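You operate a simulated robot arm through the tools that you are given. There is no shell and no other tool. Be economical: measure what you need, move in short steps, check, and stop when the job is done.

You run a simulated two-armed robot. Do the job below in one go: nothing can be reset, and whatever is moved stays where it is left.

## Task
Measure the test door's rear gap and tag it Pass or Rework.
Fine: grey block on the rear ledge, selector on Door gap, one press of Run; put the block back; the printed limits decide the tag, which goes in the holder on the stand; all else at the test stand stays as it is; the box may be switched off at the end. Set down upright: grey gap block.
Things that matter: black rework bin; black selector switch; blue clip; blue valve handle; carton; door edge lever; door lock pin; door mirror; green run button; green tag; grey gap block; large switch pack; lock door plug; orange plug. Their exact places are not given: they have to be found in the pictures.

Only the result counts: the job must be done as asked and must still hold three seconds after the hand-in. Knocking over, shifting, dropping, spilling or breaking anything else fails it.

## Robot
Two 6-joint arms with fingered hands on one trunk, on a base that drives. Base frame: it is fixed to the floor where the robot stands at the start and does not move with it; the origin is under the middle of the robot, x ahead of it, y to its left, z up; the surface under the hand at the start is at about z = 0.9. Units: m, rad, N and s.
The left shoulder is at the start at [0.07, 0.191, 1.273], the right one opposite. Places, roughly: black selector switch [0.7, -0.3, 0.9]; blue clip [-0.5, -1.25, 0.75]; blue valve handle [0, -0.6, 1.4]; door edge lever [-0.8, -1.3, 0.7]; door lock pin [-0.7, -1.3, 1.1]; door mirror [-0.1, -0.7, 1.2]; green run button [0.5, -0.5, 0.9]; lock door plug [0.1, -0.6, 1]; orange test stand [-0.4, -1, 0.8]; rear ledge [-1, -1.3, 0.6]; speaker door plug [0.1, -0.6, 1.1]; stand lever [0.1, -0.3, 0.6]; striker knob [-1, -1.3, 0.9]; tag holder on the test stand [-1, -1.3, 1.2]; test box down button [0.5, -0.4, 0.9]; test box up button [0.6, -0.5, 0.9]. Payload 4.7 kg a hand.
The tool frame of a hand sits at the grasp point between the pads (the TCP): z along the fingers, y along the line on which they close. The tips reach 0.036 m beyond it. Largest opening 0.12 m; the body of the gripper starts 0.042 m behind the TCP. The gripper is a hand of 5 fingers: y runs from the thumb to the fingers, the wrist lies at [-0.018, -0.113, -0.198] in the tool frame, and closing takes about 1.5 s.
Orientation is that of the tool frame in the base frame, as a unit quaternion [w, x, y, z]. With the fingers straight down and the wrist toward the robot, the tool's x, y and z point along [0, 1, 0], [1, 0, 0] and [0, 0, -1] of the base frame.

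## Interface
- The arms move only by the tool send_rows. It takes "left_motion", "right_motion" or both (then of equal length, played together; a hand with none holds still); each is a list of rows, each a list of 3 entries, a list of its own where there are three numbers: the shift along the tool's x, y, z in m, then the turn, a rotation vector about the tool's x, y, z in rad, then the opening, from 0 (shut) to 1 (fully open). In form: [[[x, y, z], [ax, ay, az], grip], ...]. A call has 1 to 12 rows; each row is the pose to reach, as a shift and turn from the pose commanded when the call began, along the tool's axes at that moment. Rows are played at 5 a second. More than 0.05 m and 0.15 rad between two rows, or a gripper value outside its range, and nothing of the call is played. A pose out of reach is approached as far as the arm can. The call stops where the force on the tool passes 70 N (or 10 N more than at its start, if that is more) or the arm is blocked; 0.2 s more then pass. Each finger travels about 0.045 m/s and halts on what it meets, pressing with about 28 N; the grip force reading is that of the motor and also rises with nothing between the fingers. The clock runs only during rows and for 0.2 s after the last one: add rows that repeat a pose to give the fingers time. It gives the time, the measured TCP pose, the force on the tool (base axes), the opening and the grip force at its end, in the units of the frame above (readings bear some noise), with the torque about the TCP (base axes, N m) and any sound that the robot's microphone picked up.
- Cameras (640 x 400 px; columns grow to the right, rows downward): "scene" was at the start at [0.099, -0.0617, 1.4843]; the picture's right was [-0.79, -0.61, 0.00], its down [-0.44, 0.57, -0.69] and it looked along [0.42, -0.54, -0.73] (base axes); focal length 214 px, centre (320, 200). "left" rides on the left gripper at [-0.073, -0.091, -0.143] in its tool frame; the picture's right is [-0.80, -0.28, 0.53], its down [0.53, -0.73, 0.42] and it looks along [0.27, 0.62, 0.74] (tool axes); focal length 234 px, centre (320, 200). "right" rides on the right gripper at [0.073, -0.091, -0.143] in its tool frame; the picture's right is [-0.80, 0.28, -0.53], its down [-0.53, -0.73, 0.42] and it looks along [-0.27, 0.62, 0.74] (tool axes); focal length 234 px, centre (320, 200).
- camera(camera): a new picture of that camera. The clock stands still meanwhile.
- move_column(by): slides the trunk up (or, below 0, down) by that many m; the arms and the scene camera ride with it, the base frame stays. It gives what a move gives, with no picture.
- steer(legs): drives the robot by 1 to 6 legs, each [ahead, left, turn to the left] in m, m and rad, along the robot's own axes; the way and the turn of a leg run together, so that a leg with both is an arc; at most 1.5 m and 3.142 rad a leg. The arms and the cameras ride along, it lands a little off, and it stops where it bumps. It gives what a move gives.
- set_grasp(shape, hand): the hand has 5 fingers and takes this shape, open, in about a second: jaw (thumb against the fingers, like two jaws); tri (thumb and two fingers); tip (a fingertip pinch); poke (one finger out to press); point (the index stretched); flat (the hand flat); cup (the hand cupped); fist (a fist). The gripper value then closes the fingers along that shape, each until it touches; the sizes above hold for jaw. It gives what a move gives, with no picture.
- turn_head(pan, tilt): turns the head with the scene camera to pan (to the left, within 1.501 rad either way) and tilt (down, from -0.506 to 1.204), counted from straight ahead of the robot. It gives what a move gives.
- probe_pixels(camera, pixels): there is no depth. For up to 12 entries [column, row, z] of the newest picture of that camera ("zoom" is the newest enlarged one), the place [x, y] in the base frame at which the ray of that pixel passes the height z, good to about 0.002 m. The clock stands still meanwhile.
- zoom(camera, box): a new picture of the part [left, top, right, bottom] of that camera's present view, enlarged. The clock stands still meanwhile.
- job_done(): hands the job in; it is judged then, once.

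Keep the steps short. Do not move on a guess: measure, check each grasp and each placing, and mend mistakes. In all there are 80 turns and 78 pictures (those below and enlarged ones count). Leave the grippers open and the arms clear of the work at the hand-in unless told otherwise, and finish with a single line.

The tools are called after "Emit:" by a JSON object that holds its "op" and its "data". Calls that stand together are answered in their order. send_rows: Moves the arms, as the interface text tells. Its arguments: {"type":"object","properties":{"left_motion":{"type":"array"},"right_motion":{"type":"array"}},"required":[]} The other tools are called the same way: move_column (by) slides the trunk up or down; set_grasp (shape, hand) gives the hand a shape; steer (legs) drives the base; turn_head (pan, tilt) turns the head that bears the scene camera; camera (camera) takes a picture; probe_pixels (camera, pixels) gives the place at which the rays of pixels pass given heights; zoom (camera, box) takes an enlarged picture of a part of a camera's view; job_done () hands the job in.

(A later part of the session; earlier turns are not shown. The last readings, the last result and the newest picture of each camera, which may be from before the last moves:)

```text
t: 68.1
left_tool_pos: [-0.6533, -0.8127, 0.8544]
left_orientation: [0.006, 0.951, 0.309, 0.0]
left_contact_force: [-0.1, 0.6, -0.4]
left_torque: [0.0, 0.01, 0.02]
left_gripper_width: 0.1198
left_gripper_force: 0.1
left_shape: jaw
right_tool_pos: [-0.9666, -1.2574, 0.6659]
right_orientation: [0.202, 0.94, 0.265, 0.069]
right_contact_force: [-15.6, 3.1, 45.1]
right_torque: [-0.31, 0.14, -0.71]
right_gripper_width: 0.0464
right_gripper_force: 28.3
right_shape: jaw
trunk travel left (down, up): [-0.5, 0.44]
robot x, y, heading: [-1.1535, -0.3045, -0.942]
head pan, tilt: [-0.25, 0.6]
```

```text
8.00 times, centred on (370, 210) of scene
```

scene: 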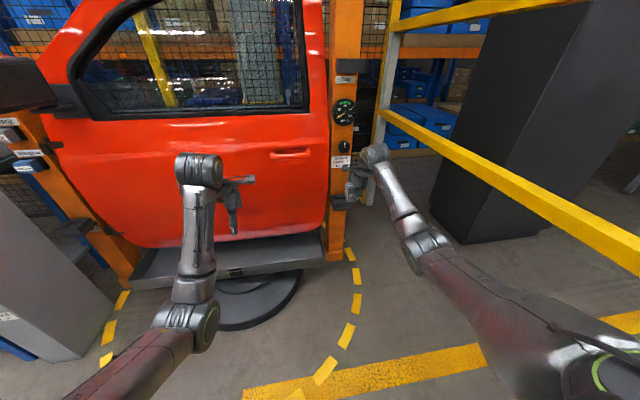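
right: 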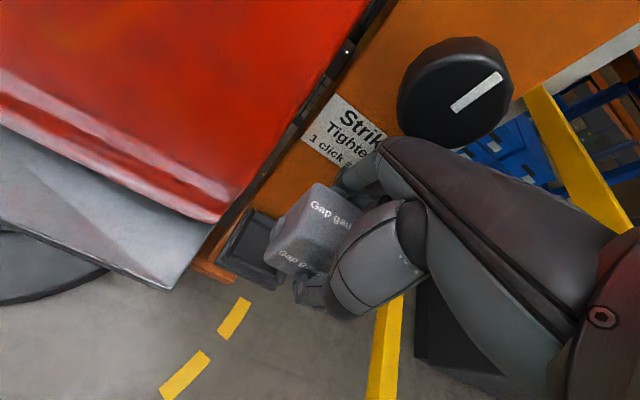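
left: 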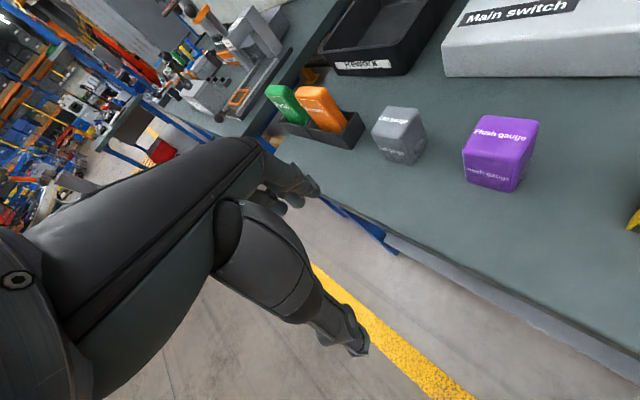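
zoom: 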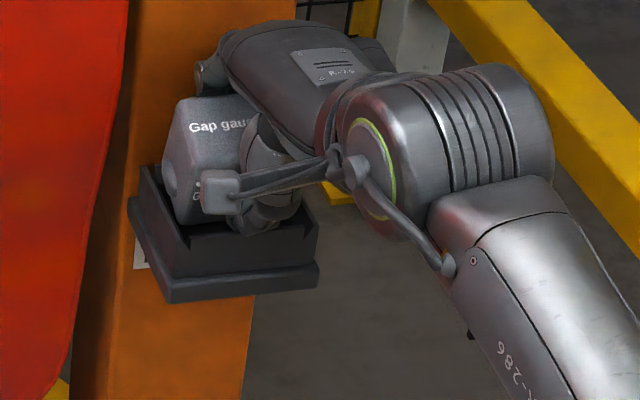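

The block bears down centrally under the TCP (47 N), so its lower front edge seems to rest on the pad. I relieve 4 mm, open slowly and watch it settle.

Emit:
{"op": "send_rows", "data": {"right_motion": [[[0, 0.0016, -0.004], [0, 0, 0], 0.25], [[0, 0.0016, -0.004], [0, 0, 0], 0.38], [[0, 0.0016, -0.004], [0, 0, 0], 0.42], [[0, 0.0016, -0.004], [0, 0, 0], 0.45], [[0, 0.0016, -0.004], [0, 0, 0], 0.45]]}}

Emit:
{"op": "zoom", "data": {"camera": "scene", "box": [340, 185, 400, 235]}}

```text
t: 69.3
left_tool_pos: [-0.6525, -0.8124, 0.8522]
left_orientation: [0.004, 0.951, 0.309, 0.0]
left_contact_force: [0.2, 0.1, -0.2]
left_torque: [0.01, -0.06, -0.04]
left_gripper_width: 0.1197
left_gripper_force: 0.0
left_shape: jaw
right_tool_pos: [-0.964, -1.2568, 0.6666]
right_orientation: [0.198, 0.941, 0.266, 0.069]
right_contact_force: [-13.7, 6.7, 37.8]
right_torque: [-0.39, 0.08, -0.51]
right_gripper_width: 0.0502
right_gripper_force: 0.1
right_shape: jaw
trunk travel left (down, up): [-0.5, 0.44]
robot x, y, heading: [-1.157, -0.3029, -0.941]
head pan, tilt: [-0.25, 0.6]
```

```text
8.00 times, centred on (370, 210) of scene
```

zoom: 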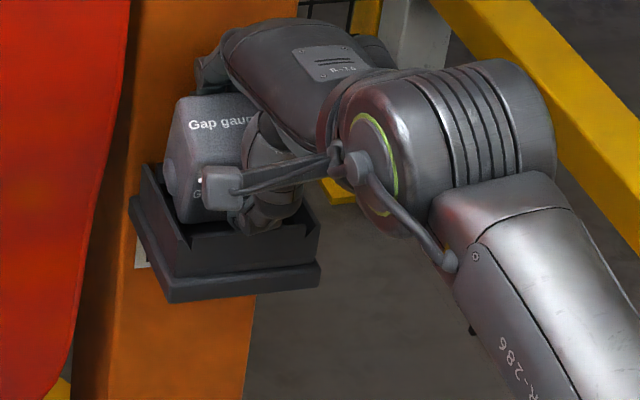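

The hand itself bears on a wall. I raise it 12 mm while opening a little more, then look at the block.

Emit:
{"op": "send_rows", "data": {"right_motion": [[[0, 0.002, -0.005], [0, 0, 0], 0.48], [[0, 0.004, -0.01], [0, 0, 0], 0.5], [[0, 0.004, -0.01], [0, 0, 0], 0.55], [[0, 0.006, -0.015], [0, 0, 0], 0.55], [[0, 0.006, -0.015], [0, 0, 0], 0.55]]}}

Emit:
{"op": "zoom", "data": {"camera": "right", "box": [220, 140, 380, 290]}}

Emit:
{"op": "zoom", "data": {"camera": "scene", "box": [340, 185, 400, 235]}}

```text
t: 70.5
left_tool_pos: [-0.6508, -0.8175, 0.8488]
left_orientation: [0.001, 0.951, 0.309, 0.0]
left_contact_force: [0.2, -0.5, -0.2]
left_torque: [-0.02, 0.02, -0.03]
left_gripper_width: 0.1197
left_gripper_force: 0.1
left_shape: jaw
right_tool_pos: [-0.9665, -1.2607, 0.6705]
right_orientation: [0.19, 0.942, 0.267, 0.068]
right_contact_force: [-2.1, 4.1, 0.2]
right_torque: [-0.36, -0.27, -0.35]
right_gripper_width: 0.0548
right_gripper_force: 0.0
right_shape: jaw
trunk travel left (down, up): [-0.5, 0.44]
robot x, y, heading: [-1.1565, -0.3055, -0.944]
head pan, tilt: [-0.25, 0.6]
```

```text
2.67 times, centred on (300, 215) of right
```

zoom: 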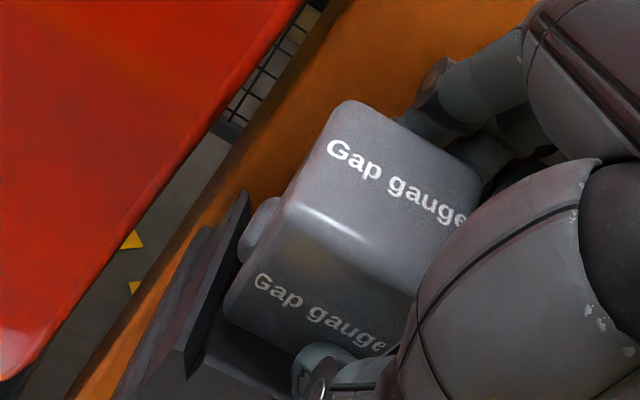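

```text
8.00 times, centred on (370, 210) of scene
```

zoom: 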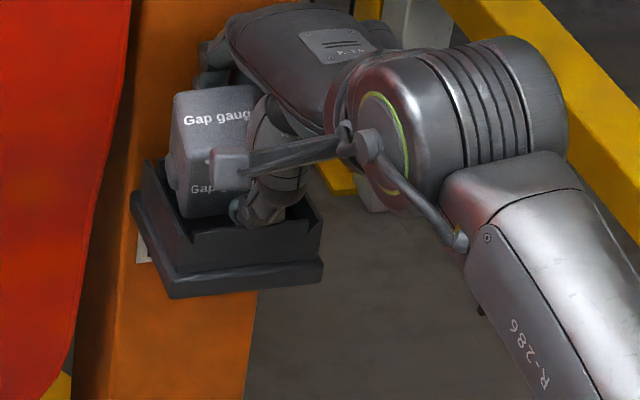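

The block is turning flat. I continue opening a bit while rising.

Emit:
{"op": "send_rows", "data": {"right_motion": [[[0, 0.002, -0.005], [0, 0, 0], 0.58], [[0, 0.003, -0.009], [0, 0, 0], 0.62], [[0, 0.003, -0.011], [0, 0, 0], 0.66], [[0, 0.003, -0.011], [0, 0, 0], 0.66]]}}

Emit:
{"op": "zoom", "data": {"camera": "right", "box": [220, 140, 380, 290]}}

```text
t: 71.5
left_tool_pos: [-0.6518, -0.8171, 0.8486]
left_orientation: [0.001, 0.951, 0.309, 0.001]
left_contact_force: [-0.4, 0.8, 0.4]
left_torque: [-0.01, 0.0, 0.0]
left_gripper_width: 0.1198
left_gripper_force: 0.1
left_shape: jaw
right_tool_pos: [-0.9688, -1.2595, 0.6817]
right_orientation: [0.191, 0.941, 0.269, 0.068]
right_contact_force: [-8.8, 16.4, -5.4]
right_torque: [0.14, -0.05, -0.19]
right_gripper_width: 0.0732
right_gripper_force: 0.2
right_shape: jaw
trunk travel left (down, up): [-0.5, 0.44]
robot x, y, heading: [-1.1558, -0.3019, -0.945]
head pan, tilt: [-0.25, 0.6]
```

```text
2.67 times, centred on (300, 215) of right
```

zoom: 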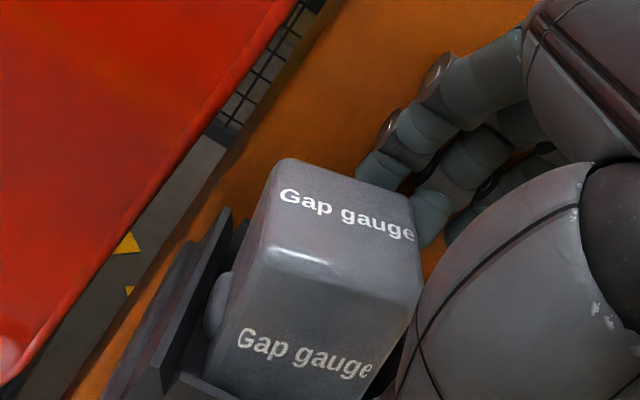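

The block has settled down into the tray. I raise the hand straight up, easing back a little, and check.

Emit:
{"op": "send_rows", "data": {"right_motion": [[[0, 0.004, -0.02], [0, 0, 0], 0.66], [[0, 0.015, -0.045], [0, 0, 0], 0.66], [[0, 0.02, -0.08], [0, 0, 0], 0.66], [[0, 0.005, -0.11], [0, 0, 0], 0.66], [[0, -0.02, -0.13], [0, 0, 0], 0.66], [[0, -0.02, -0.13], [0, 0, 0], 0.66]]}}

Emit:
{"op": "zoom", "data": {"camera": "right", "box": [160, 140, 380, 340]}}

Emit:
{"op": "zoom", "data": {"camera": "scene", "box": [330, 175, 400, 235]}}

```text
t: 72.9
left_tool_pos: [-0.6516, -0.8183, 0.8481]
left_orientation: [0.0, 0.951, 0.309, 0.0]
left_contact_force: [-0.4, -0.3, -0.1]
left_torque: [0.02, 0.02, -0.01]
left_gripper_width: 0.1195
left_gripper_force: 0.0
left_shape: jaw
right_tool_pos: [-1.0077, -1.2023, 0.7946]
right_orientation: [0.193, 0.941, 0.27, 0.069]
right_contact_force: [0.2, 0.2, 0.0]
right_torque: [0.02, 0.02, 0.04]
right_gripper_width: 0.0787
right_gripper_force: 0.0
right_shape: jaw
trunk travel left (down, up): [-0.5, 0.44]
robot x, y, heading: [-1.1577, -0.2995, -0.944]
head pan, tilt: [-0.25, 0.6]
```

```text
2.00 times, centred on (270, 240) of right
```

zoom: 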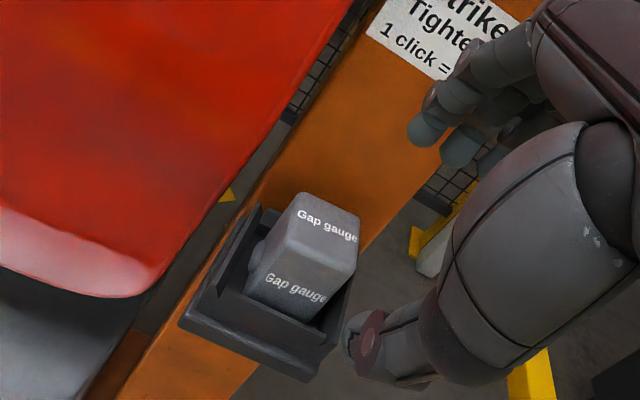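

```text
6.67 times, centred on (365, 205) of scene
```

zoom: 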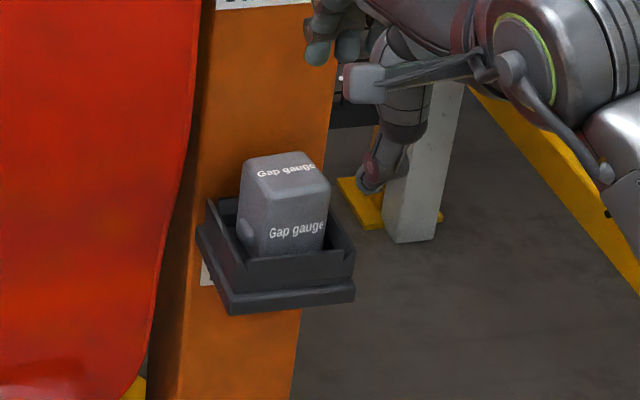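

The block sits flat and upright in the ledge tray. Next I back off, straighten the hand, raise the trunk and strafe to the test box (no pictures needed on the way).

Emit:
{"op": "steer", "data": {"legs": [[-0.45, 0, 0], [0, 1.2, 0], [0, 0.57, 0]]}}

Emit:
{"op": "move_column", "data": {"by": 0.25}}

Emit:
{"op": "set_grasp", "data": {"shape": "poke", "hand": "right"}}

Emit:
{"op": "send_rows", "data": {"right_motion": [[[0, 0, -0.02], [0.14, 0, 0], 1], [[0, 0, -0.04], [0.28, 0, 0], 1], [[0, 0, -0.06], [0.396, 0, 0], 1], [[0, 0, -0.06], [0.396, 0, 0], 1]]}}

Emit:
{"op": "steer", "data": {"legs": [[0.7, 0, 0]]}}

Emit:
{"op": "turn_head", "data": {"pan": -0.25, "tilt": 0.85}}

Emit:
{"op": "camera", "data": {"camera": "scene"}}

```text
t: 84.2
left_tool_pos: [0.5114, 0.5773, 0.8491]
left_orientation: [0.001, 0.952, 0.306, 0.0]
left_contact_force: [-0.1, 1.0, 0.7]
left_torque: [0.02, 0.01, 0.02]
left_gripper_width: 0.1199
left_gripper_force: 0.1
left_shape: jaw
right_tool_pos: [0.1531, 0.1947, 0.7954]
right_orientation: [0.192, 0.942, 0.267, 0.068]
right_contact_force: [0.1, -0.2, -0.4]
right_torque: [0.04, -0.01, 0.01]
right_gripper_width: 0.0791
right_gripper_force: 0.0
right_shape: jaw
trunk travel left (down, up): [-0.5, 0.44]
robot x, y, heading: [0.0112, 1.0956, -0.947]
head pan, tilt: [-0.25, 0.6]
```

```text
t: 86.7
left_tool_pos: [0.5121, 0.5776, 1.0981]
left_orientation: [0.0, 0.952, 0.305, -0.002]
left_contact_force: [0.8, 0.6, 1.2]
left_torque: [-0.01, 0.0, 0.0]
left_gripper_width: 0.1198
left_gripper_force: 0.1
left_shape: jaw
right_tool_pos: [0.1518, 0.1942, 1.0456]
right_orientation: [0.193, 0.942, 0.267, 0.067]
right_contact_force: [-0.3, 0.0, -0.2]
right_torque: [-0.01, 0.0, -0.03]
right_gripper_width: 0.0789
right_gripper_force: 0.0
right_shape: jaw
trunk travel left (down, up): [-0.75, 0.19]
robot x, y, heading: [0.01, 1.0947, -0.945]
head pan, tilt: [-0.25, 0.6]
```

```text
t: 87.6
left_tool_pos: [0.511, 0.5784, 1.0985]
left_orientation: [0.001, 0.952, 0.306, 0.0]
left_contact_force: [-0.4, -0.4, 0.6]
left_torque: [-0.04, 0.01, 0.0]
left_gripper_width: 0.1199
left_gripper_force: 0.1
left_shape: jaw
right_tool_pos: [0.1525, 0.1944, 1.0459]
right_orientation: [0.192, 0.942, 0.267, 0.068]
right_contact_force: [0.5, -0.6, -0.1]
right_torque: [0.04, -0.01, -0.02]
right_gripper_width: 0.0
right_gripper_force: 0.1
right_shape: poke
trunk travel left (down, up): [-0.75, 0.19]
robot x, y, heading: [0.0126, 1.0955, -0.942]
head pan, tilt: [-0.25, 0.6]
```

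```text
t: 88.6
left_tool_pos: [0.5115, 0.5781, 1.0984]
left_orientation: [0.001, 0.952, 0.305, 0.0]
left_contact_force: [-0.7, 0.5, -0.1]
left_torque: [0.0, 0.0, 0.0]
left_gripper_width: 0.1199
left_gripper_force: 0.1
left_shape: jaw
right_tool_pos: [0.1378, 0.2143, 1.1001]
right_orientation: [0.003, 0.961, 0.276, 0.014]
right_contact_force: [0.3, -0.1, -0.6]
right_torque: [0.0, 0.01, 0.04]
right_gripper_width: 0.0
right_gripper_force: 0.0
right_shape: poke
trunk travel left (down, up): [-0.75, 0.19]
robot x, y, heading: [0.0117, 1.0927, -0.946]
head pan, tilt: [-0.25, 0.6]
```

```text
t: 92.5
left_tool_pos: [0.928, 0.0015, 1.0992]
left_orientation: [0.002, 0.952, 0.306, 0.0]
left_contact_force: [0.5, 0.3, -0.1]
left_torque: [0.0, 0.0, -0.01]
left_gripper_width: 0.1197
left_gripper_force: 0.1
left_shape: jaw
right_tool_pos: [0.5556, -0.3627, 1.0996]
right_orientation: [0.005, 0.961, 0.275, 0.014]
right_contact_force: [0.0, 0.6, 0.6]
right_torque: [0.0, 0.01, 0.02]
right_gripper_width: 0.0001
right_gripper_force: 0.0
right_shape: poke
trunk travel left (down, up): [-0.75, 0.19]
robot x, y, heading: [0.4265, 0.5202, -0.941]
head pan, tilt: [-0.25, 0.6]
```

```text
t: 93.3
left_tool_pos: [0.9274, 0.0006, 1.0982]
left_orientation: [0.001, 0.952, 0.307, -0.001]
left_contact_force: [0.0, 0.4, 0.6]
left_torque: [-0.02, -0.03, 0.0]
left_gripper_width: 0.1195
left_gripper_force: 0.1
left_shape: jaw
right_tool_pos: [0.5544, -0.3624, 1.0988]
right_orientation: [0.003, 0.961, 0.276, 0.014]
right_contact_force: [-0.3, -0.1, -0.1]
right_torque: [0.02, 0.01, 0.0]
right_gripper_width: 0.0
right_gripper_force: 0.1
right_shape: poke
trunk travel left (down, up): [-0.75, 0.19]
robot x, y, heading: [0.4274, 0.5166, -0.946]
head pan, tilt: [-0.25, 0.85]
```

```text
11 pictures are left
```

scene: 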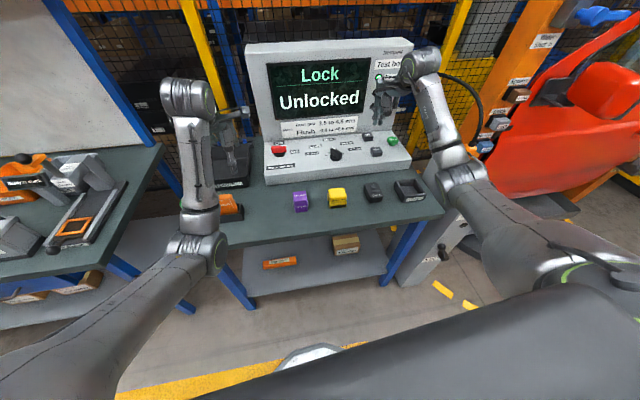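

The box is ahead; the selector is at (336,155), Run at (391,140). I take one right-camera picture for the finger tip and a second view of the controls.

Emit:
{"op": "camera", "data": {"camera": "right"}}

Emit:
{"op": "probe_pixels", "data": {"camera": "scene", "pixels": [[336, 154, 0.9], [336, 154, 0.94], [391, 140, 0.9], [391, 140, 0.94], [337, 150, 0.94]]}}

```text
10 pictures are left
```

right: 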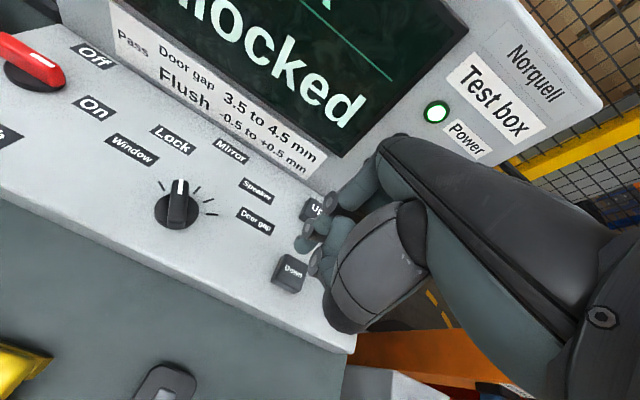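

```text
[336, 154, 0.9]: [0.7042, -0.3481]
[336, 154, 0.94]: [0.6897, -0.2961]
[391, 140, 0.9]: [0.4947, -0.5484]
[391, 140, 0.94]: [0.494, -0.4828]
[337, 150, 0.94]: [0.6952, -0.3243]
```

The selector bar is clear at (177,205), pointing to Lock. I probe knob, labels and the finger tip in this picture.

Emit:
{"op": "probe_pixels", "data": {"camera": "right", "pixels": [[177, 212, 0.9], [177, 212, 0.94], [176, 200, 0.94], [180, 182, 0.94], [178, 225, 0.94], [303, 245, 1.063], [316, 268, 1.063], [310, 228, 1.063], [305, 237, 1.03], [303, 245, 1.09], [208, 213, 0.91], [195, 187, 0.91]]}}

```text
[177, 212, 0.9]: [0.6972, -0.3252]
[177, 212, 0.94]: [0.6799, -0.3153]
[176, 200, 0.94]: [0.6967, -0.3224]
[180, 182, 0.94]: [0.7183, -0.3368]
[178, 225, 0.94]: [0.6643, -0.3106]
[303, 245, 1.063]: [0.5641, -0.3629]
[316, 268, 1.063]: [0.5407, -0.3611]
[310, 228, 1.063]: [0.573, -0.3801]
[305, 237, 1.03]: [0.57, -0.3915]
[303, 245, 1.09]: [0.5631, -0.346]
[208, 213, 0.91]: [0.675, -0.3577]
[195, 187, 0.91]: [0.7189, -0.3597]
```

The poke tip lies on the tool axis about 0.036–0.04 beyond the TCP. I enlarge the selector once for its exact shape before pushing it round.

Emit:
{"op": "zoom", "data": {"camera": "right", "box": [100, 120, 290, 240]}}

Emit:
{"op": "probe_pixels", "data": {"camera": "zoom", "pixels": [[182, 293, 0.905], [336, 320, 0.905], [260, 345, 0.905], [267, 205, 0.935], [262, 310, 0.935], [240, 290, 0.935], [293, 290, 0.935], [320, 227, 0.903], [356, 257, 0.903], [365, 312, 0.903], [217, 230, 0.903], [267, 213, 0.935]]}}

```text
3.33 times, centred on (195, 180) of right
```

zoom: 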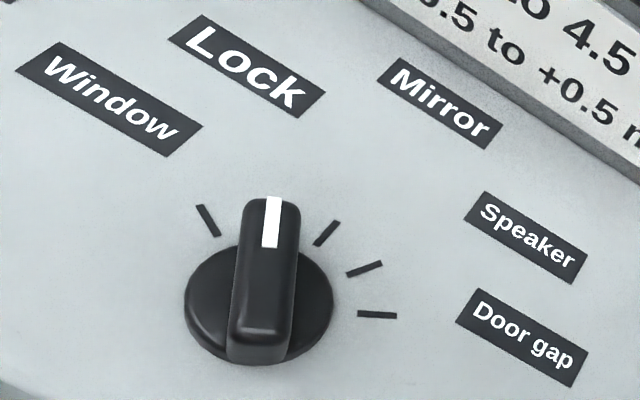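

```text
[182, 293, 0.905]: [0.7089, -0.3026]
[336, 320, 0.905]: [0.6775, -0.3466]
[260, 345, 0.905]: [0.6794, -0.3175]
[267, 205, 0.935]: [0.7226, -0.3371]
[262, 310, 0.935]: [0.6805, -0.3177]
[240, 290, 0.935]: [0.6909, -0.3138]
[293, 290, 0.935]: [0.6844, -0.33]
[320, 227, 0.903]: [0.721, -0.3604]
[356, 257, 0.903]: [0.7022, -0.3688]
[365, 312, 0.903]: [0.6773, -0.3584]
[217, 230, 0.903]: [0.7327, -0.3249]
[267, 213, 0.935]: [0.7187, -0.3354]
```

Knob centre ≈(0.696, -0.326), bar 0.052 × 0.0175, Lock at -26°, Door gap tick at about -113° (clockwise). I move the robot left 0.1 for reach, then set the finger at the bar's left side.

Emit:
{"op": "steer", "data": {"legs": [[0, 0.1, 0]]}}

```text
t: 94.4
left_tool_pos: [1.0091, 0.058, 1.0992]
left_orientation: [0.002, 0.952, 0.306, 0.0]
left_contact_force: [0.5, 0.1, 0.0]
left_torque: [0.01, 0.01, -0.01]
left_gripper_width: 0.1199
left_gripper_force: 0.0
left_shape: jaw
right_tool_pos: [0.6353, -0.3056, 1.0998]
right_orientation: [0.004, 0.961, 0.276, 0.014]
right_contact_force: [0.1, 0.2, -0.6]
right_torque: [-0.03, 0.02, -0.01]
right_gripper_width: 0.0
right_gripper_force: 0.2
right_shape: poke
trunk travel left (down, up): [-0.75, 0.19]
robot x, y, heading: [0.5059, 0.5798, -0.948]
head pan, tilt: [-0.25, 0.85]
```

TCP is (0.635,-0.306,1.100). I go to above the start point (0.7225,-0.306) and lower the tip to z≈0.925.

Emit:
{"op": "send_rows", "data": {"right_motion": [[[0.037, 0.023, 0], [0.015, -0.025, 0], 1], [[0.0737, 0.0466, 0], [0.015, -0.025, 0], 1], [[0.0737, 0.0466, 0.045], [0.015, -0.025, 0], 1], [[0.0737, 0.0466, 0.09], [0.015, -0.025, 0], 1], [[0.0737, 0.0466, 0.115], [0.015, -0.025, 0], 1], [[0.0737, 0.0466, 0.13], [0.015, -0.025, 0], 1], [[0.0737, 0.0466, 0.136], [0.015, -0.025, 0], 1], [[0.0737, 0.0466, 0.136], [0.015, -0.025, 0], 1]]}}

Emit:
{"op": "zoom", "data": {"camera": "right", "box": [220, 150, 420, 300]}}

```text
t: 96.2
left_tool_pos: [1.0072, 0.0593, 1.0993]
left_orientation: [0.002, 0.952, 0.306, 0.0]
left_contact_force: [-0.8, 0.3, -0.3]
left_torque: [0.02, -0.01, -0.01]
left_gripper_width: 0.1198
left_gripper_force: 0.1
left_shape: jaw
right_tool_pos: [0.7262, -0.3045, 0.9652]
right_orientation: [-0.001, 0.961, 0.276, 0.0]
right_contact_force: [-0.5, 0.0, 0.4]
right_torque: [0.0, 0.02, -0.01]
right_gripper_width: 0.0001
right_gripper_force: 0.1
right_shape: poke
trunk travel left (down, up): [-0.75, 0.19]
robot x, y, heading: [0.5084, 0.5789, -0.949]
head pan, tilt: [-0.25, 0.85]
```

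```text
2.67 times, centred on (320, 225) of right
```

zoom: 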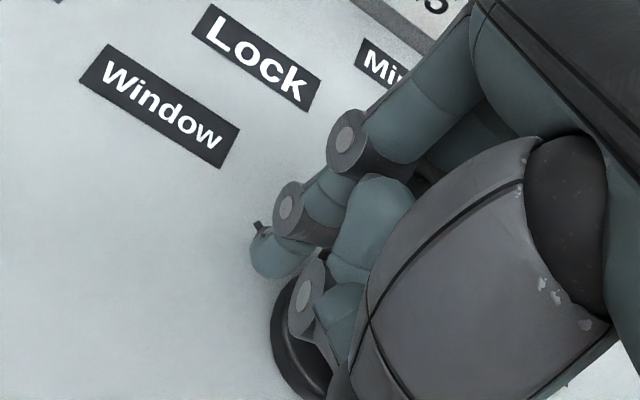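

The finger tip is at (265,262) in the zoom beside the Window tick; the thumb is folded above the knob with no contact. I check the tip location with a probe, then push in an arc.

Emit:
{"op": "probe_pixels", "data": {"camera": "zoom", "pixels": [[268, 262, 0.93], [268, 262, 0.92], [257, 222, 0.905], [268, 360, 0.91], [310, 400, 0.91]]}}

```text
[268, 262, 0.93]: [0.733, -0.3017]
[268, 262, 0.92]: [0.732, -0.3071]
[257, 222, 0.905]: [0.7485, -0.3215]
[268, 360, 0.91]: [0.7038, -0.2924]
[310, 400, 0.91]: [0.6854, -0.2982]
```

The geometry is consistent. I push the bar clockwise along the arc to the Door gap tick, then back off and lift.

Emit:
{"op": "send_rows", "data": {"right_motion": [[[-0.006, 0.002, 0.004], [0, 0, 0], 1], [[-0.0116, 0.0037, 0.004], [0, 0, 0], 1], [[-0.0134, 0.0093, 0.004], [0, 0, 0], 1], [[-0.0163, 0.0143, 0.004], [0, 0, 0], 1], [[-0.0204, 0.0185, 0.004], [0, 0, 0], 1], [[-0.0258, 0.0218, 0.004], [0, 0, 0], 1], [[-0.0319, 0.0235, 0.004], [0, 0, 0], 1], [[-0.0382, 0.0236, 0.004], [0, 0, 0], 1], [[-0.0402, 0.0232, 0.004], [0, 0, 0], 1], [[-0.0402, 0.0232, 0.004], [0, 0, 0], 1], [[-0.034, 0.033, 0.004], [0, 0, 0], 1], [[-0.03, 0.03, -0.04], [0, 0, 0], 1]]}}

Emit:
{"op": "send_rows", "data": {"right_motion": [[[-0.04, -0.01, -0.02], [0, 0, 0], 1], [[-0.08, -0.01, -0.05], [0, 0, 0], 1], [[-0.12, -0.01, -0.08], [0, 0, 0], 1], [[-0.12, -0.01, -0.08], [0, 0, 0], 1]]}}

Emit:
{"op": "camera", "data": {"camera": "right"}}

```text
t: 98.8
left_tool_pos: [1.0069, 0.059, 1.1006]
left_orientation: [0.001, 0.952, 0.306, 0.0]
left_contact_force: [0.3, 0.1, 0.4]
left_torque: [-0.05, 0.01, 0.03]
left_gripper_width: 0.1199
left_gripper_force: 0.1
left_shape: jaw
right_tool_pos: [0.713, -0.345, 1.0062]
right_orientation: [0.0, 0.962, 0.272, 0.0]
right_contact_force: [0.5, 0.1, 0.0]
right_torque: [0.0, 0.0, -0.04]
right_gripper_width: 0.0
right_gripper_force: 0.1
right_shape: poke
right hand out of reach, approached as far as the arm can: row 8, 9, 10, 11
trunk travel left (down, up): [-0.75, 0.19]
robot x, y, heading: [0.5048, 0.5769, -0.949]
head pan, tilt: [-0.25, 0.85]
```

```text
t: 99.8
left_tool_pos: [1.0085, 0.059, 1.0991]
left_orientation: [0.001, 0.952, 0.307, -0.001]
left_contact_force: [0.4, -1.1, -0.5]
left_torque: [-0.01, 0.01, -0.01]
left_gripper_width: 0.1198
left_gripper_force: 0.1
left_shape: jaw
right_tool_pos: [0.6121, -0.3607, 1.0877]
right_orientation: [0.001, 0.964, 0.267, 0.004]
right_contact_force: [-0.4, -0.7, -0.4]
right_torque: [0.04, 0.0, 0.01]
right_gripper_width: 0.0
right_gripper_force: 0.0
right_shape: poke
right hand out of reach, approached as far as the arm can: row 1, 2, 3, 4
trunk travel left (down, up): [-0.75, 0.19]
robot x, y, heading: [0.5029, 0.5769, -0.947]
head pan, tilt: [-0.25, 0.85]
```

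```text
7 pictures are left
```

right: 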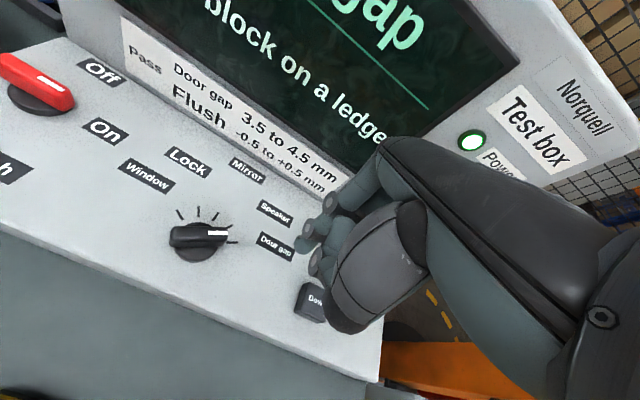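

The pointer is on Door gap and the screen shows "Door gap … block on a ledge". Next I shift the robot right 0.25, bring the poke finger near Run (≈(0.491,-0.519)) and check with one picture.

Emit:
{"op": "steer", "data": {"legs": [[0, -0.25, 0]]}}

```text
t: 101.7
left_tool_pos: [0.8057, -0.0866, 1.0979]
left_orientation: [0.0, 0.952, 0.307, -0.001]
left_contact_force: [-0.3, 0.1, 0.2]
left_torque: [0.02, -0.01, 0.02]
left_gripper_width: 0.1196
left_gripper_force: 0.0
left_shape: jaw
right_tool_pos: [0.4092, -0.5059, 1.0887]
right_orientation: [0.003, 0.964, 0.266, 0.004]
right_contact_force: [-0.3, 0.6, 0.1]
right_torque: [-0.01, -0.02, 0.0]
right_gripper_width: 0.0
right_gripper_force: 0.0
right_shape: poke
trunk travel left (down, up): [-0.75, 0.19]
robot x, y, heading: [0.3064, 0.4312, -0.946]
head pan, tilt: [-0.25, 0.85]
```

I move above the estimated Run position at tip height ≈0.97 and take one enlargement.

Emit:
{"op": "send_rows", "data": {"right_motion": [[[0.03, 0.025, 0.0], [0, 0, 0], 1], [[0.0635, 0.0532, 0.02], [0, 0, 0], 1], [[0.0635, 0.0532, 0.06], [0, 0, 0], 1], [[0.0635, 0.0532, 0.08], [0, 0, 0], 1], [[0.0635, 0.0532, 0.08], [0, 0, 0], 1]]}}

Emit:
{"op": "zoom", "data": {"camera": "right", "box": [180, 160, 380, 310]}}

```text
t: 102.9
left_tool_pos: [0.8054, -0.0863, 1.0993]
left_orientation: [0.001, 0.951, 0.308, -0.001]
left_contact_force: [0.6, 0.3, -0.5]
left_torque: [0.01, 0.02, 0.01]
left_gripper_width: 0.1199
left_gripper_force: 0.1
left_shape: jaw
right_tool_pos: [0.4941, -0.5064, 1.0108]
right_orientation: [0.003, 0.965, 0.262, 0.006]
right_contact_force: [0.1, 0.3, -0.5]
right_torque: [-0.04, -0.01, 0.01]
right_gripper_width: 0.0
right_gripper_force: 0.1
right_shape: poke
right hand out of reach, approached as far as the arm can: row 2, 3, 4, 5
trunk travel left (down, up): [-0.75, 0.19]
robot x, y, heading: [0.3069, 0.429, -0.945]
head pan, tilt: [-0.25, 0.85]
```

```text
2.67 times, centred on (280, 235) of right
```

zoom: 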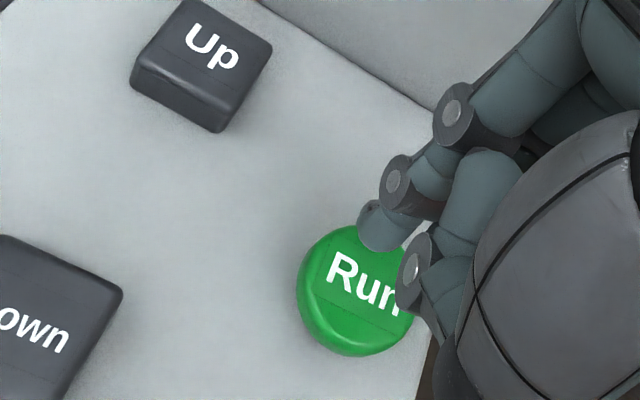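

Run is right there at (355,288), beside the finger tip at (376,235). I probe its centre.

Emit:
{"op": "probe_pixels", "data": {"camera": "zoom", "pixels": [[357, 282, 0.93], [357, 282, 0.92], [357, 282, 0.91], [370, 235, 0.973]]}}

```text
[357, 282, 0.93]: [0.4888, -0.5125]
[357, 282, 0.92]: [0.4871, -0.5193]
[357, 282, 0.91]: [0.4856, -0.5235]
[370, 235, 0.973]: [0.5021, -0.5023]
```

Run centre ≈(0.4875,-0.518). I nudge the robot ahead 0.04 for reach and re-align above it.

Emit:
{"op": "steer", "data": {"legs": [[0.04, 0, 0]]}}

Emit:
{"op": "send_rows", "data": {"right_motion": [[[-0.0184, -0.0343, 0], [0, 0, 0], 1], [[-0.0184, -0.0343, 0], [0, 0, 0], 1]]}}

```text
t: 103.7
left_tool_pos: [0.827, -0.1142, 1.1013]
left_orientation: [0.003, 0.952, 0.305, 0.0]
left_contact_force: [0.1, 0.8, 0.4]
left_torque: [-0.04, -0.03, -0.02]
left_gripper_width: 0.12
left_gripper_force: 0.0
left_shape: jaw
right_tool_pos: [0.5143, -0.5355, 1.0139]
right_orientation: [0.005, 0.965, 0.263, 0.006]
right_contact_force: [-0.4, 0.0, 0.0]
right_torque: [-0.01, 0.0, 0.0]
right_gripper_width: 0.0
right_gripper_force: 0.1
right_shape: poke
trunk travel left (down, up): [-0.75, 0.19]
robot x, y, heading: [0.3287, 0.3977, -0.948]
head pan, tilt: [-0.25, 0.85]
```

```text
t: 104.3
left_tool_pos: [0.828, -0.1179, 1.0992]
left_orientation: [0.001, 0.952, 0.306, 0.0]
left_contact_force: [0.5, 0.2, -1.0]
left_torque: [0.03, 0.0, -0.03]
left_gripper_width: 0.1197
left_gripper_force: 0.1
left_shape: jaw
right_tool_pos: [0.4842, -0.518, 1.0096]
right_orientation: [0.003, 0.965, 0.263, 0.005]
right_contact_force: [-0.3, 0.4, -0.6]
right_torque: [0.01, 0.0, -0.02]
right_gripper_width: 0.0
right_gripper_force: 0.0
right_shape: poke
trunk travel left (down, up): [-0.75, 0.19]
robot x, y, heading: [0.329, 0.3992, -0.951]
head pan, tilt: [-0.25, 0.85]
```

The finger is exactly above Run. I press down once in small steps; the force limit stops it.

Emit:
{"op": "send_rows", "data": {"right_motion": [[[0, 0, 0.025], [0, 0, 0], 1], [[0, 0, 0.036], [0, 0, 0], 1], [[0, 0, 0.042], [0, 0, 0], 1], [[0, 0, 0.048], [0, 0, 0], 1], [[0, 0, 0.052], [0, 0, 0], 1], [[0, 0, 0.056], [0, 0, 0], 1]]}}

```text
t: 105.7
left_tool_pos: [0.8279, -0.1168, 1.0997]
left_orientation: [0.001, 0.952, 0.305, -0.001]
left_contact_force: [-0.8, -0.1, 0.1]
left_torque: [0.02, 0.01, 0.01]
left_gripper_width: 0.1199
left_gripper_force: 0.0
left_shape: jaw
right_tool_pos: [0.483, -0.5188, 0.9568]
right_orientation: [0.006, 0.965, 0.262, 0.006]
right_contact_force: [-0.7, -3.4, 6.9]
right_torque: [-0.16, 0.12, 0.04]
right_gripper_width: 0.0001
right_gripper_force: 0.0
right_shape: poke
trunk travel left (down, up): [-0.75, 0.19]
robot x, y, heading: [0.3288, 0.4033, -0.947]
head pan, tilt: [-0.25, 0.85]
heard: click
```

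A click was heard at 7 N. I lift the finger straight up and clear, then read the screen with one enlargement.

Emit:
{"op": "send_rows", "data": {"right_motion": [[[0, 0, -0.03], [0, 0, 0], 1], [[0, -0.02, -0.07], [0, 0, 0], 1], [[0, -0.06, -0.1], [0, 0, 0], 1], [[0, -0.1, -0.12], [0, 0, 0], 1], [[0, -0.1, -0.12], [0, 0, 0], 1], [[0, -0.1, -0.12], [0, 0, 0], 1], [[0, -0.1, -0.12], [0, 0, 0], 1]]}}

Emit:
{"op": "zoom", "data": {"camera": "scene", "box": [120, 30, 420, 220]}}

```text
t: 107.3
left_tool_pos: [0.8285, -0.1192, 1.0996]
left_orientation: [0.001, 0.952, 0.306, -0.001]
left_contact_force: [-0.4, -0.4, 0.5]
left_torque: [0.03, 0.02, 0.0]
left_gripper_width: 0.1195
left_gripper_force: 0.0
left_shape: jaw
right_tool_pos: [0.4301, -0.4309, 1.0736]
right_orientation: [0.004, 0.965, 0.262, 0.006]
right_contact_force: [-0.4, 0.1, 0.6]
right_torque: [0.02, -0.01, 0.03]
right_gripper_width: 0.0
right_gripper_force: 0.0
right_shape: poke
trunk travel left (down, up): [-0.75, 0.19]
robot x, y, heading: [0.327, 0.4016, -0.943]
head pan, tilt: [-0.25, 0.85]
```

```text
2.11 times, centred on (270, 125) of scene
```

zoom: 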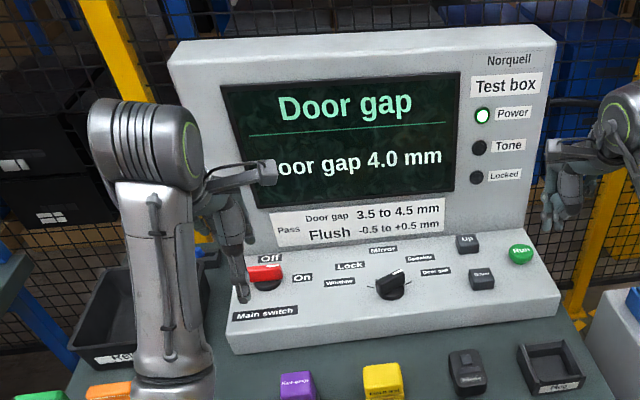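

The screen reads "Door gap 4.0 mm", inside 3.5–4.5, so the green Pass tag goes in the holder. I set the hand back to jaw, raise the trunk 0.1 for clearance, back off and strafe left to the tag rack.

Emit:
{"op": "move_column", "data": {"by": 0.1}}

Emit:
{"op": "steer", "data": {"legs": [[-0.3, 0, 0], [0, 0.78, 0]]}}

Emit:
{"op": "set_grasp", "data": {"shape": "jaw", "hand": "right"}}

Emit:
{"op": "steer", "data": {"legs": [[0.08, 0, 0]]}}

Emit:
{"op": "camera", "data": {"camera": "right"}}

```text
t: 108.7
left_tool_pos: [0.8279, -0.1178, 1.1989]
left_orientation: [0.001, 0.952, 0.305, 0.0]
left_contact_force: [-1.4, -0.1, -0.2]
left_torque: [0.02, 0.0, 0.0]
left_gripper_width: 0.1195
left_gripper_force: 0.2
left_shape: jaw
right_tool_pos: [0.4313, -0.4313, 1.1734]
right_orientation: [0.004, 0.965, 0.262, 0.006]
right_contact_force: [0.3, 0.4, -0.3]
right_torque: [0.02, 0.0, 0.02]
right_gripper_width: 0.0
right_gripper_force: 0.0
right_shape: poke
trunk travel left (down, up): [-0.85, 0.09]
robot x, y, heading: [0.3298, 0.3955, -0.948]
head pan, tilt: [-0.25, 0.85]
```

```text
t: 114.6
left_tool_pos: [1.2876, 0.5879, 1.1992]
left_orientation: [0.001, 0.952, 0.307, -0.001]
left_contact_force: [-0.2, -0.4, -0.6]
left_torque: [0.05, -0.02, -0.03]
left_gripper_width: 0.1198
left_gripper_force: 0.0
left_shape: jaw
right_tool_pos: [0.891, 0.2758, 1.1736]
right_orientation: [0.004, 0.965, 0.263, 0.006]
right_contact_force: [-0.3, -0.3, 0.2]
right_torque: [0.03, 0.01, -0.01]
right_gripper_width: 0.0002
right_gripper_force: 0.0
right_shape: poke
trunk travel left (down, up): [-0.85, 0.09]
robot x, y, heading: [0.7876, 1.1064, -0.945]
head pan, tilt: [-0.25, 0.85]
```

```text
t: 115.5
left_tool_pos: [1.2884, 0.5889, 1.1982]
left_orientation: [0.001, 0.952, 0.307, -0.001]
left_contact_force: [0.8, 0.3, 0.4]
left_torque: [0.02, -0.02, -0.02]
left_gripper_width: 0.1196
left_gripper_force: 0.1
left_shape: jaw
right_tool_pos: [0.8925, 0.2767, 1.1736]
right_orientation: [0.004, 0.965, 0.263, 0.005]
right_contact_force: [0.0, 0.1, 0.3]
right_torque: [0.03, 0.02, 0.02]
right_gripper_width: 0.12
right_gripper_force: 0.1
right_shape: jaw
trunk travel left (down, up): [-0.85, 0.09]
robot x, y, heading: [0.7862, 1.1057, -0.946]
head pan, tilt: [-0.25, 0.85]
```

```text
t: 116.5
left_tool_pos: [1.333, 0.5282, 1.2018]
left_orientation: [0.002, 0.952, 0.306, -0.001]
left_contact_force: [-0.1, 0.2, 0.2]
left_torque: [-0.01, -0.02, 0.0]
left_gripper_width: 0.1198
left_gripper_force: 0.0
left_shape: jaw
right_tool_pos: [0.9357, 0.2124, 1.1751]
right_orientation: [0.004, 0.965, 0.262, 0.006]
right_contact_force: [-1.3, -0.7, 0.9]
right_torque: [-0.04, -0.03, 0.01]
right_gripper_width: 0.12
right_gripper_force: 0.0
right_shape: jaw
trunk travel left (down, up): [-0.85, 0.09]
robot x, y, heading: [0.8346, 1.0427, -0.944]
head pan, tilt: [-0.25, 0.85]
```

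```text
4 pictures are left
```

right: 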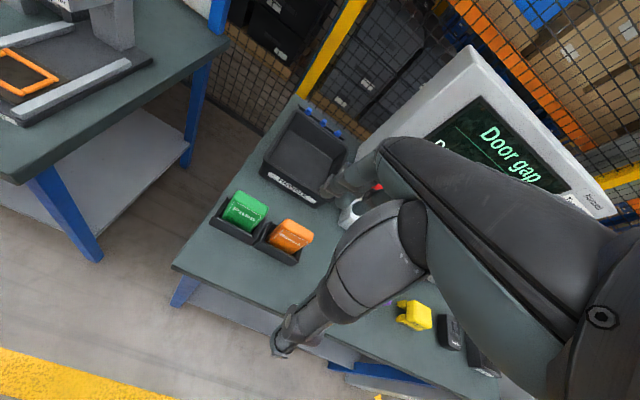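

The green tag is at (244,211) in the right view. I probe its top edge, its base at the rack rim and the rack edges at several heights.

Emit:
{"op": "probe_pixels", "data": {"camera": "right", "pixels": [[253, 199, 0.93], [253, 199, 0.91], [241, 193, 0.92], [266, 207, 0.92], [237, 220, 0.87], [237, 220, 0.86], [224, 214, 0.87], [250, 228, 0.87], [234, 240, 0.84], [254, 200, 0.9], [240, 219, 0.88], [290, 228, 0.91]]}}

```text
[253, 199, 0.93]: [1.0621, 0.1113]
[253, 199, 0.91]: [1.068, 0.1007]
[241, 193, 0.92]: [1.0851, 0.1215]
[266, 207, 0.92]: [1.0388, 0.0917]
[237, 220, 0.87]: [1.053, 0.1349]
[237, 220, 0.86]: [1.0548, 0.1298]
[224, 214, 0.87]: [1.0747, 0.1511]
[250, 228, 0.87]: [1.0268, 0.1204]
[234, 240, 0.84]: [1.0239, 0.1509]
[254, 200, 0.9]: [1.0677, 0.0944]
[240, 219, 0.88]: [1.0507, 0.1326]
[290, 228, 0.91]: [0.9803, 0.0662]
```

Tag top is ≈0.945, rim ≈0.87, tag centre ≈(1.0555, 0.127), aligned with my tool. I drive ahead 0.08 for reach and re-read the pose.

Emit:
{"op": "steer", "data": {"legs": [[0.08, 0, 0]]}}

```text
t: 117.6
left_tool_pos: [1.3773, 0.4645, 1.201]
left_orientation: [0.003, 0.952, 0.306, 0.001]
left_contact_force: [-0.9, -0.5, 0.9]
left_torque: [-0.05, -0.02, 0.02]
left_gripper_width: 0.1199
left_gripper_force: 0.0
left_shape: jaw
right_tool_pos: [0.9806, 0.1513, 1.177]
right_orientation: [0.006, 0.965, 0.261, 0.006]
right_contact_force: [0.0, 0.3, -0.4]
right_torque: [-0.02, -0.02, -0.05]
right_gripper_width: 0.1202
right_gripper_force: 0.2
right_shape: jaw
trunk travel left (down, up): [-0.85, 0.09]
robot x, y, heading: [0.8826, 0.978, -0.948]
head pan, tilt: [-0.25, 0.85]
```

I move over the tag and lower to z≈0.99 with the jaws at 0.072.

Emit:
{"op": "send_rows", "data": {"right_motion": [[[0.026, 0.029, 0.0], [0, 0, -0.015], 0.7], [[0.0523, 0.0589, 0.0], [0, 0, -0.03], 0.6], [[0.0523, 0.0589, 0.05], [0, 0, -0.03], 0.6], [[0.0523, 0.0589, 0.1], [0, 0, -0.03], 0.6], [[0.0523, 0.0589, 0.15], [0, 0, -0.03], 0.6], [[0.0523, 0.0589, 0.185], [0, 0, -0.03], 0.6], [[0.0523, 0.0589, 0.185], [0, 0, -0.03], 0.6]]}}

```text
t: 119.2
left_tool_pos: [1.3803, 0.4616, 1.1993]
left_orientation: [0.001, 0.952, 0.306, -0.001]
left_contact_force: [1.0, 0.3, -0.5]
left_torque: [-0.01, -0.02, -0.01]
left_gripper_width: 0.1197
left_gripper_force: 0.0
left_shape: jaw
right_tool_pos: [1.0581, 0.1224, 0.9916]
right_orientation: [0.005, 0.961, 0.276, 0.005]
right_contact_force: [0.6, 0.3, -0.3]
right_torque: [0.0, 0.0, 0.0]
right_gripper_width: 0.0725
right_gripper_force: 0.0
right_shape: jaw
trunk travel left (down, up): [-0.85, 0.09]
robot x, y, heading: [0.876, 0.9786, -0.942]
head pan, tilt: [-0.25, 0.85]
```

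Good: 5 mm too far forward, which I correct. I lower to z≈0.942 and close on the tag.

Emit:
{"op": "send_rows", "data": {"right_motion": [[[0, -0.005, 0.0], [0, 0, 0], 0.6], [[0, -0.005, 0.03], [0, 0, 0], 0.6], [[0, -0.005, 0.05], [0, 0, 0], 0.6], [[0, -0.005, 0.05], [0, 0, 0], 0.3], [[0, -0.005, 0.05], [0, 0, 0], 0.1], [[0, -0.005, 0.05], [0, 0, 0], 0.02], [[0, -0.005, 0.05], [0, 0, 0], 0], [[0, -0.005, 0.05], [0, 0, 0], 0], [[0, -0.005, 0.05], [0, 0, 0], 0], [[0, -0.005, 0.05], [0, 0, 0], 0]]}}

```text
t: 121.4
left_tool_pos: [1.3796, 0.4601, 1.1989]
left_orientation: [0.001, 0.952, 0.306, 0.0]
left_contact_force: [-0.2, -0.8, 0.4]
left_torque: [0.01, 0.0, 0.03]
left_gripper_width: 0.1194
left_gripper_force: 0.0
left_shape: jaw
right_tool_pos: [1.056, 0.1257, 0.9382]
right_orientation: [0.001, 0.961, 0.278, 0.01]
right_contact_force: [-0.1, 0.1, 0.0]
right_torque: [0.0, 0.04, 0.03]
right_gripper_width: 0.0179
right_gripper_force: 28.5
right_shape: jaw
trunk travel left (down, up): [-0.85, 0.09]
robot x, y, heading: [0.8797, 0.9779, -0.952]
head pan, tilt: [-0.25, 0.85]
```

The tag is gripped (width 0.018, 28.5 N). I lift it straight up 0.16.

Emit:
{"op": "send_rows", "data": {"right_motion": [[[0, 0, -0.03], [0, 0, 0], 0], [[0, 0, -0.07], [0, 0, 0], 0], [[0, 0, -0.11], [0, 0, 0], 0], [[0, -0.01, -0.15], [0, 0, 0], 0], [[0, -0.02, -0.18], [0, 0, 0], 0], [[0, -0.02, -0.18], [0, 0, 0], 0]]}}

```text
t: 122.8
left_tool_pos: [1.3785, 0.4605, 1.1987]
left_orientation: [0.001, 0.952, 0.306, -0.001]
left_contact_force: [-0.1, -0.6, -0.1]
left_torque: [-0.01, 0.01, -0.01]
left_gripper_width: 0.1199
left_gripper_force: 0.1
left_shape: jaw
right_tool_pos: [1.0443, 0.1435, 1.1184]
right_orientation: [0.003, 0.961, 0.275, 0.005]
right_contact_force: [-0.2, -0.4, -1.3]
right_torque: [0.01, -0.05, -0.02]
right_gripper_width: 0.0177
right_gripper_force: 27.8
right_shape: jaw
trunk travel left (down, up): [-0.85, 0.09]
robot x, y, heading: [0.8798, 0.9798, -0.947]
head pan, tilt: [-0.25, 0.85]
```

The tag is held (1.3 N). I back off, raise the trunk the rest of the way and strafe right to the stand, stopping short of it.

Emit:
{"op": "steer", "data": {"legs": [[-0.55, 0, 0], [0, -1.2, 0], [0, -1.2, 0], [0.2, 0, 0]]}}

Emit:
{"op": "move_column", "data": {"by": 0.09}}

Emit:
{"op": "send_rows", "data": {"right_motion": [[[0, 0, -0.04], [0, 0, 0], 0], [[0, 0, -0.08], [0, 0, 0], 0], [[0, 0, -0.12], [0, 0, 0], 0], [[0, 0, -0.12], [0, 0, 0], 0]]}}

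Emit:
{"op": "turn_head", "data": {"pan": -0.3, "tilt": 0.4}}

```text
t: 138.6
left_tool_pos: [-0.788, -0.6616, 1.1998]
left_orientation: [0.002, 0.953, 0.302, -0.001]
left_contact_force: [-0.7, 0.3, 1.0]
left_torque: [0.0, 0.01, -0.03]
left_gripper_width: 0.1195
left_gripper_force: 0.1
left_shape: jaw
right_tool_pos: [-1.1244, -0.9752, 1.1199]
right_orientation: [0.005, 0.962, 0.273, 0.006]
right_contact_force: [-1.0, 0.5, -1.1]
right_torque: [-0.03, -0.01, 0.01]
right_gripper_width: 0.0176
right_gripper_force: 27.6
right_shape: jaw
trunk travel left (down, up): [-0.85, 0.09]
robot x, y, heading: [-1.2805, -0.1449, -0.958]
head pan, tilt: [-0.25, 0.85]
```

```text
t: 139.8
left_tool_pos: [-0.7871, -0.6636, 1.2883]
left_orientation: [0.002, 0.953, 0.302, -0.001]
left_contact_force: [-0.1, -0.5, -1.1]
left_torque: [-0.02, 0.0, 0.02]
left_gripper_width: 0.1199
left_gripper_force: 0.1
left_shape: jaw
right_tool_pos: [-1.1252, -0.9776, 1.2079]
right_orientation: [0.004, 0.962, 0.273, 0.005]
right_contact_force: [-0.2, 0.0, -2.0]
right_torque: [0.04, -0.01, 0.0]
right_gripper_width: 0.018
right_gripper_force: 28.5
right_shape: jaw
trunk travel left (down, up): [-0.94, 0.0]
robot x, y, heading: [-1.2819, -0.1417, -0.953]
head pan, tilt: [-0.25, 0.85]
```

```text
t: 140.8
left_tool_pos: [-0.7878, -0.6628, 1.2891]
left_orientation: [0.002, 0.953, 0.303, 0.0]
left_contact_force: [0.0, 0.3, 0.1]
left_torque: [0.01, -0.03, 0.03]
left_gripper_width: 0.1198
left_gripper_force: 0.1
left_shape: jaw
right_tool_pos: [-1.1266, -0.977, 1.3298]
right_orientation: [0.004, 0.962, 0.274, 0.005]
right_contact_force: [0.5, 0.2, -1.0]
right_torque: [0.0, 0.0, -0.01]
right_gripper_width: 0.0176
right_gripper_force: 28.0
right_shape: jaw
trunk travel left (down, up): [-0.94, 0.0]
robot x, y, heading: [-1.2837, -0.137, -0.956]
head pan, tilt: [-0.25, 0.85]
```

```text
t: 141.7
left_tool_pos: [-0.7872, -0.6641, 1.2897]
left_orientation: [0.002, 0.953, 0.302, 0.0]
left_contact_force: [0.4, -0.2, 0.5]
left_torque: [-0.02, 0.02, 0.04]
left_gripper_width: 0.1195
left_gripper_force: 0.1
left_shape: jaw
right_tool_pos: [-1.1256, -0.9764, 1.3291]
right_orientation: [0.005, 0.962, 0.273, 0.006]
right_contact_force: [-0.5, -0.2, -0.9]
right_torque: [-0.03, -0.02, 0.0]
right_gripper_width: 0.0176
right_gripper_force: 28.2
right_shape: jaw
trunk travel left (down, up): [-0.94, 0.0]
robot x, y, heading: [-1.2836, -0.1458, -0.955]
head pan, tilt: [-0.3, 0.4]
```

Now one right-camera picture for the holder from above, with the tag in view.

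Emit:
{"op": "camera", "data": {"camera": "right"}}

```text
3 pictures are left
```

right: 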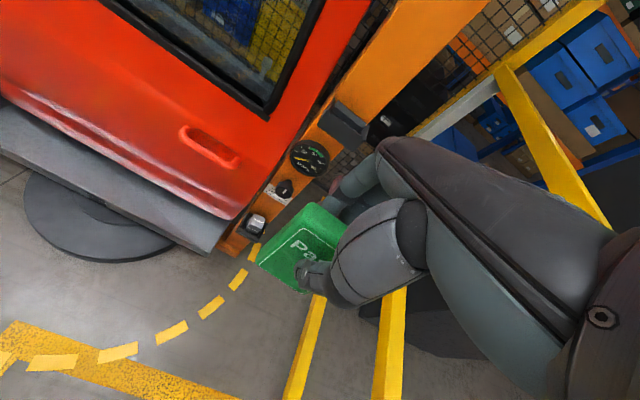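

The holder is at about (345,122) here. I take one scene enlargement around the holder for the second line of sight.

Emit:
{"op": "zoom", "data": {"camera": "scene", "box": [270, 150, 400, 240]}}

```text
4.44 times, centred on (335, 195) of scene
```

zoom: 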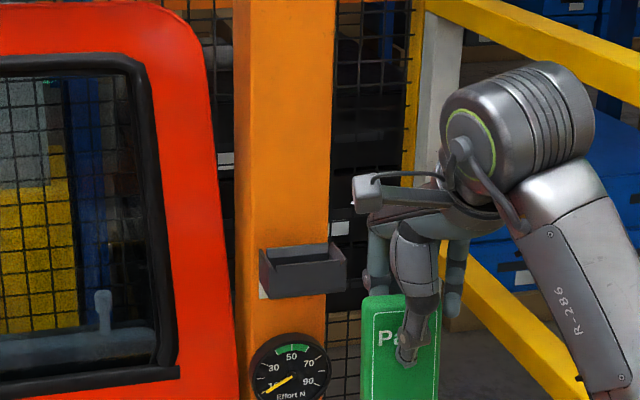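

The pocket's top rim: front (268,268)–(347,262), back (260,250)–(331,243). I probe both views.

Emit:
{"op": "probe_pixels", "data": {"camera": "zoom", "pixels": [[268, 268, 1.2], [347, 262, 1.2], [260, 250, 1.2], [331, 243, 1.2], [268, 268, 1.16], [347, 262, 1.16], [260, 250, 1.16], [331, 243, 1.16], [268, 298, 1.14], [347, 292, 1.14]]}}

Emit:
{"op": "probe_pixels", "data": {"camera": "right", "pixels": [[320, 117, 1.2], [350, 147, 1.2], [340, 101, 1.2], [371, 127, 1.2], [320, 117, 1.16], [350, 147, 1.16], [340, 101, 1.16], [371, 127, 1.16]]}}

```text
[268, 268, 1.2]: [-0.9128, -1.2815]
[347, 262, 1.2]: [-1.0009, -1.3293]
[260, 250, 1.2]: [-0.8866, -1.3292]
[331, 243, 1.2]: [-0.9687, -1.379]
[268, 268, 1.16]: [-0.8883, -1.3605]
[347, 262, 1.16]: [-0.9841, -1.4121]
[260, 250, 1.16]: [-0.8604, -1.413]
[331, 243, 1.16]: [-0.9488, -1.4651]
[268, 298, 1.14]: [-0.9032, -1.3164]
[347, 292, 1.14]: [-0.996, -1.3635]
```

```text
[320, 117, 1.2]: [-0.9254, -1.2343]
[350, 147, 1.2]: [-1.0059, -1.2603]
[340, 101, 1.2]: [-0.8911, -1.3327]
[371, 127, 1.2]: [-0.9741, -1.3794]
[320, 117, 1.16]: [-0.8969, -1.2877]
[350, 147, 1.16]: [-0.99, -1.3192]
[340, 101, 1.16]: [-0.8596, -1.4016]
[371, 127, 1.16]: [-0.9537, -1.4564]
```

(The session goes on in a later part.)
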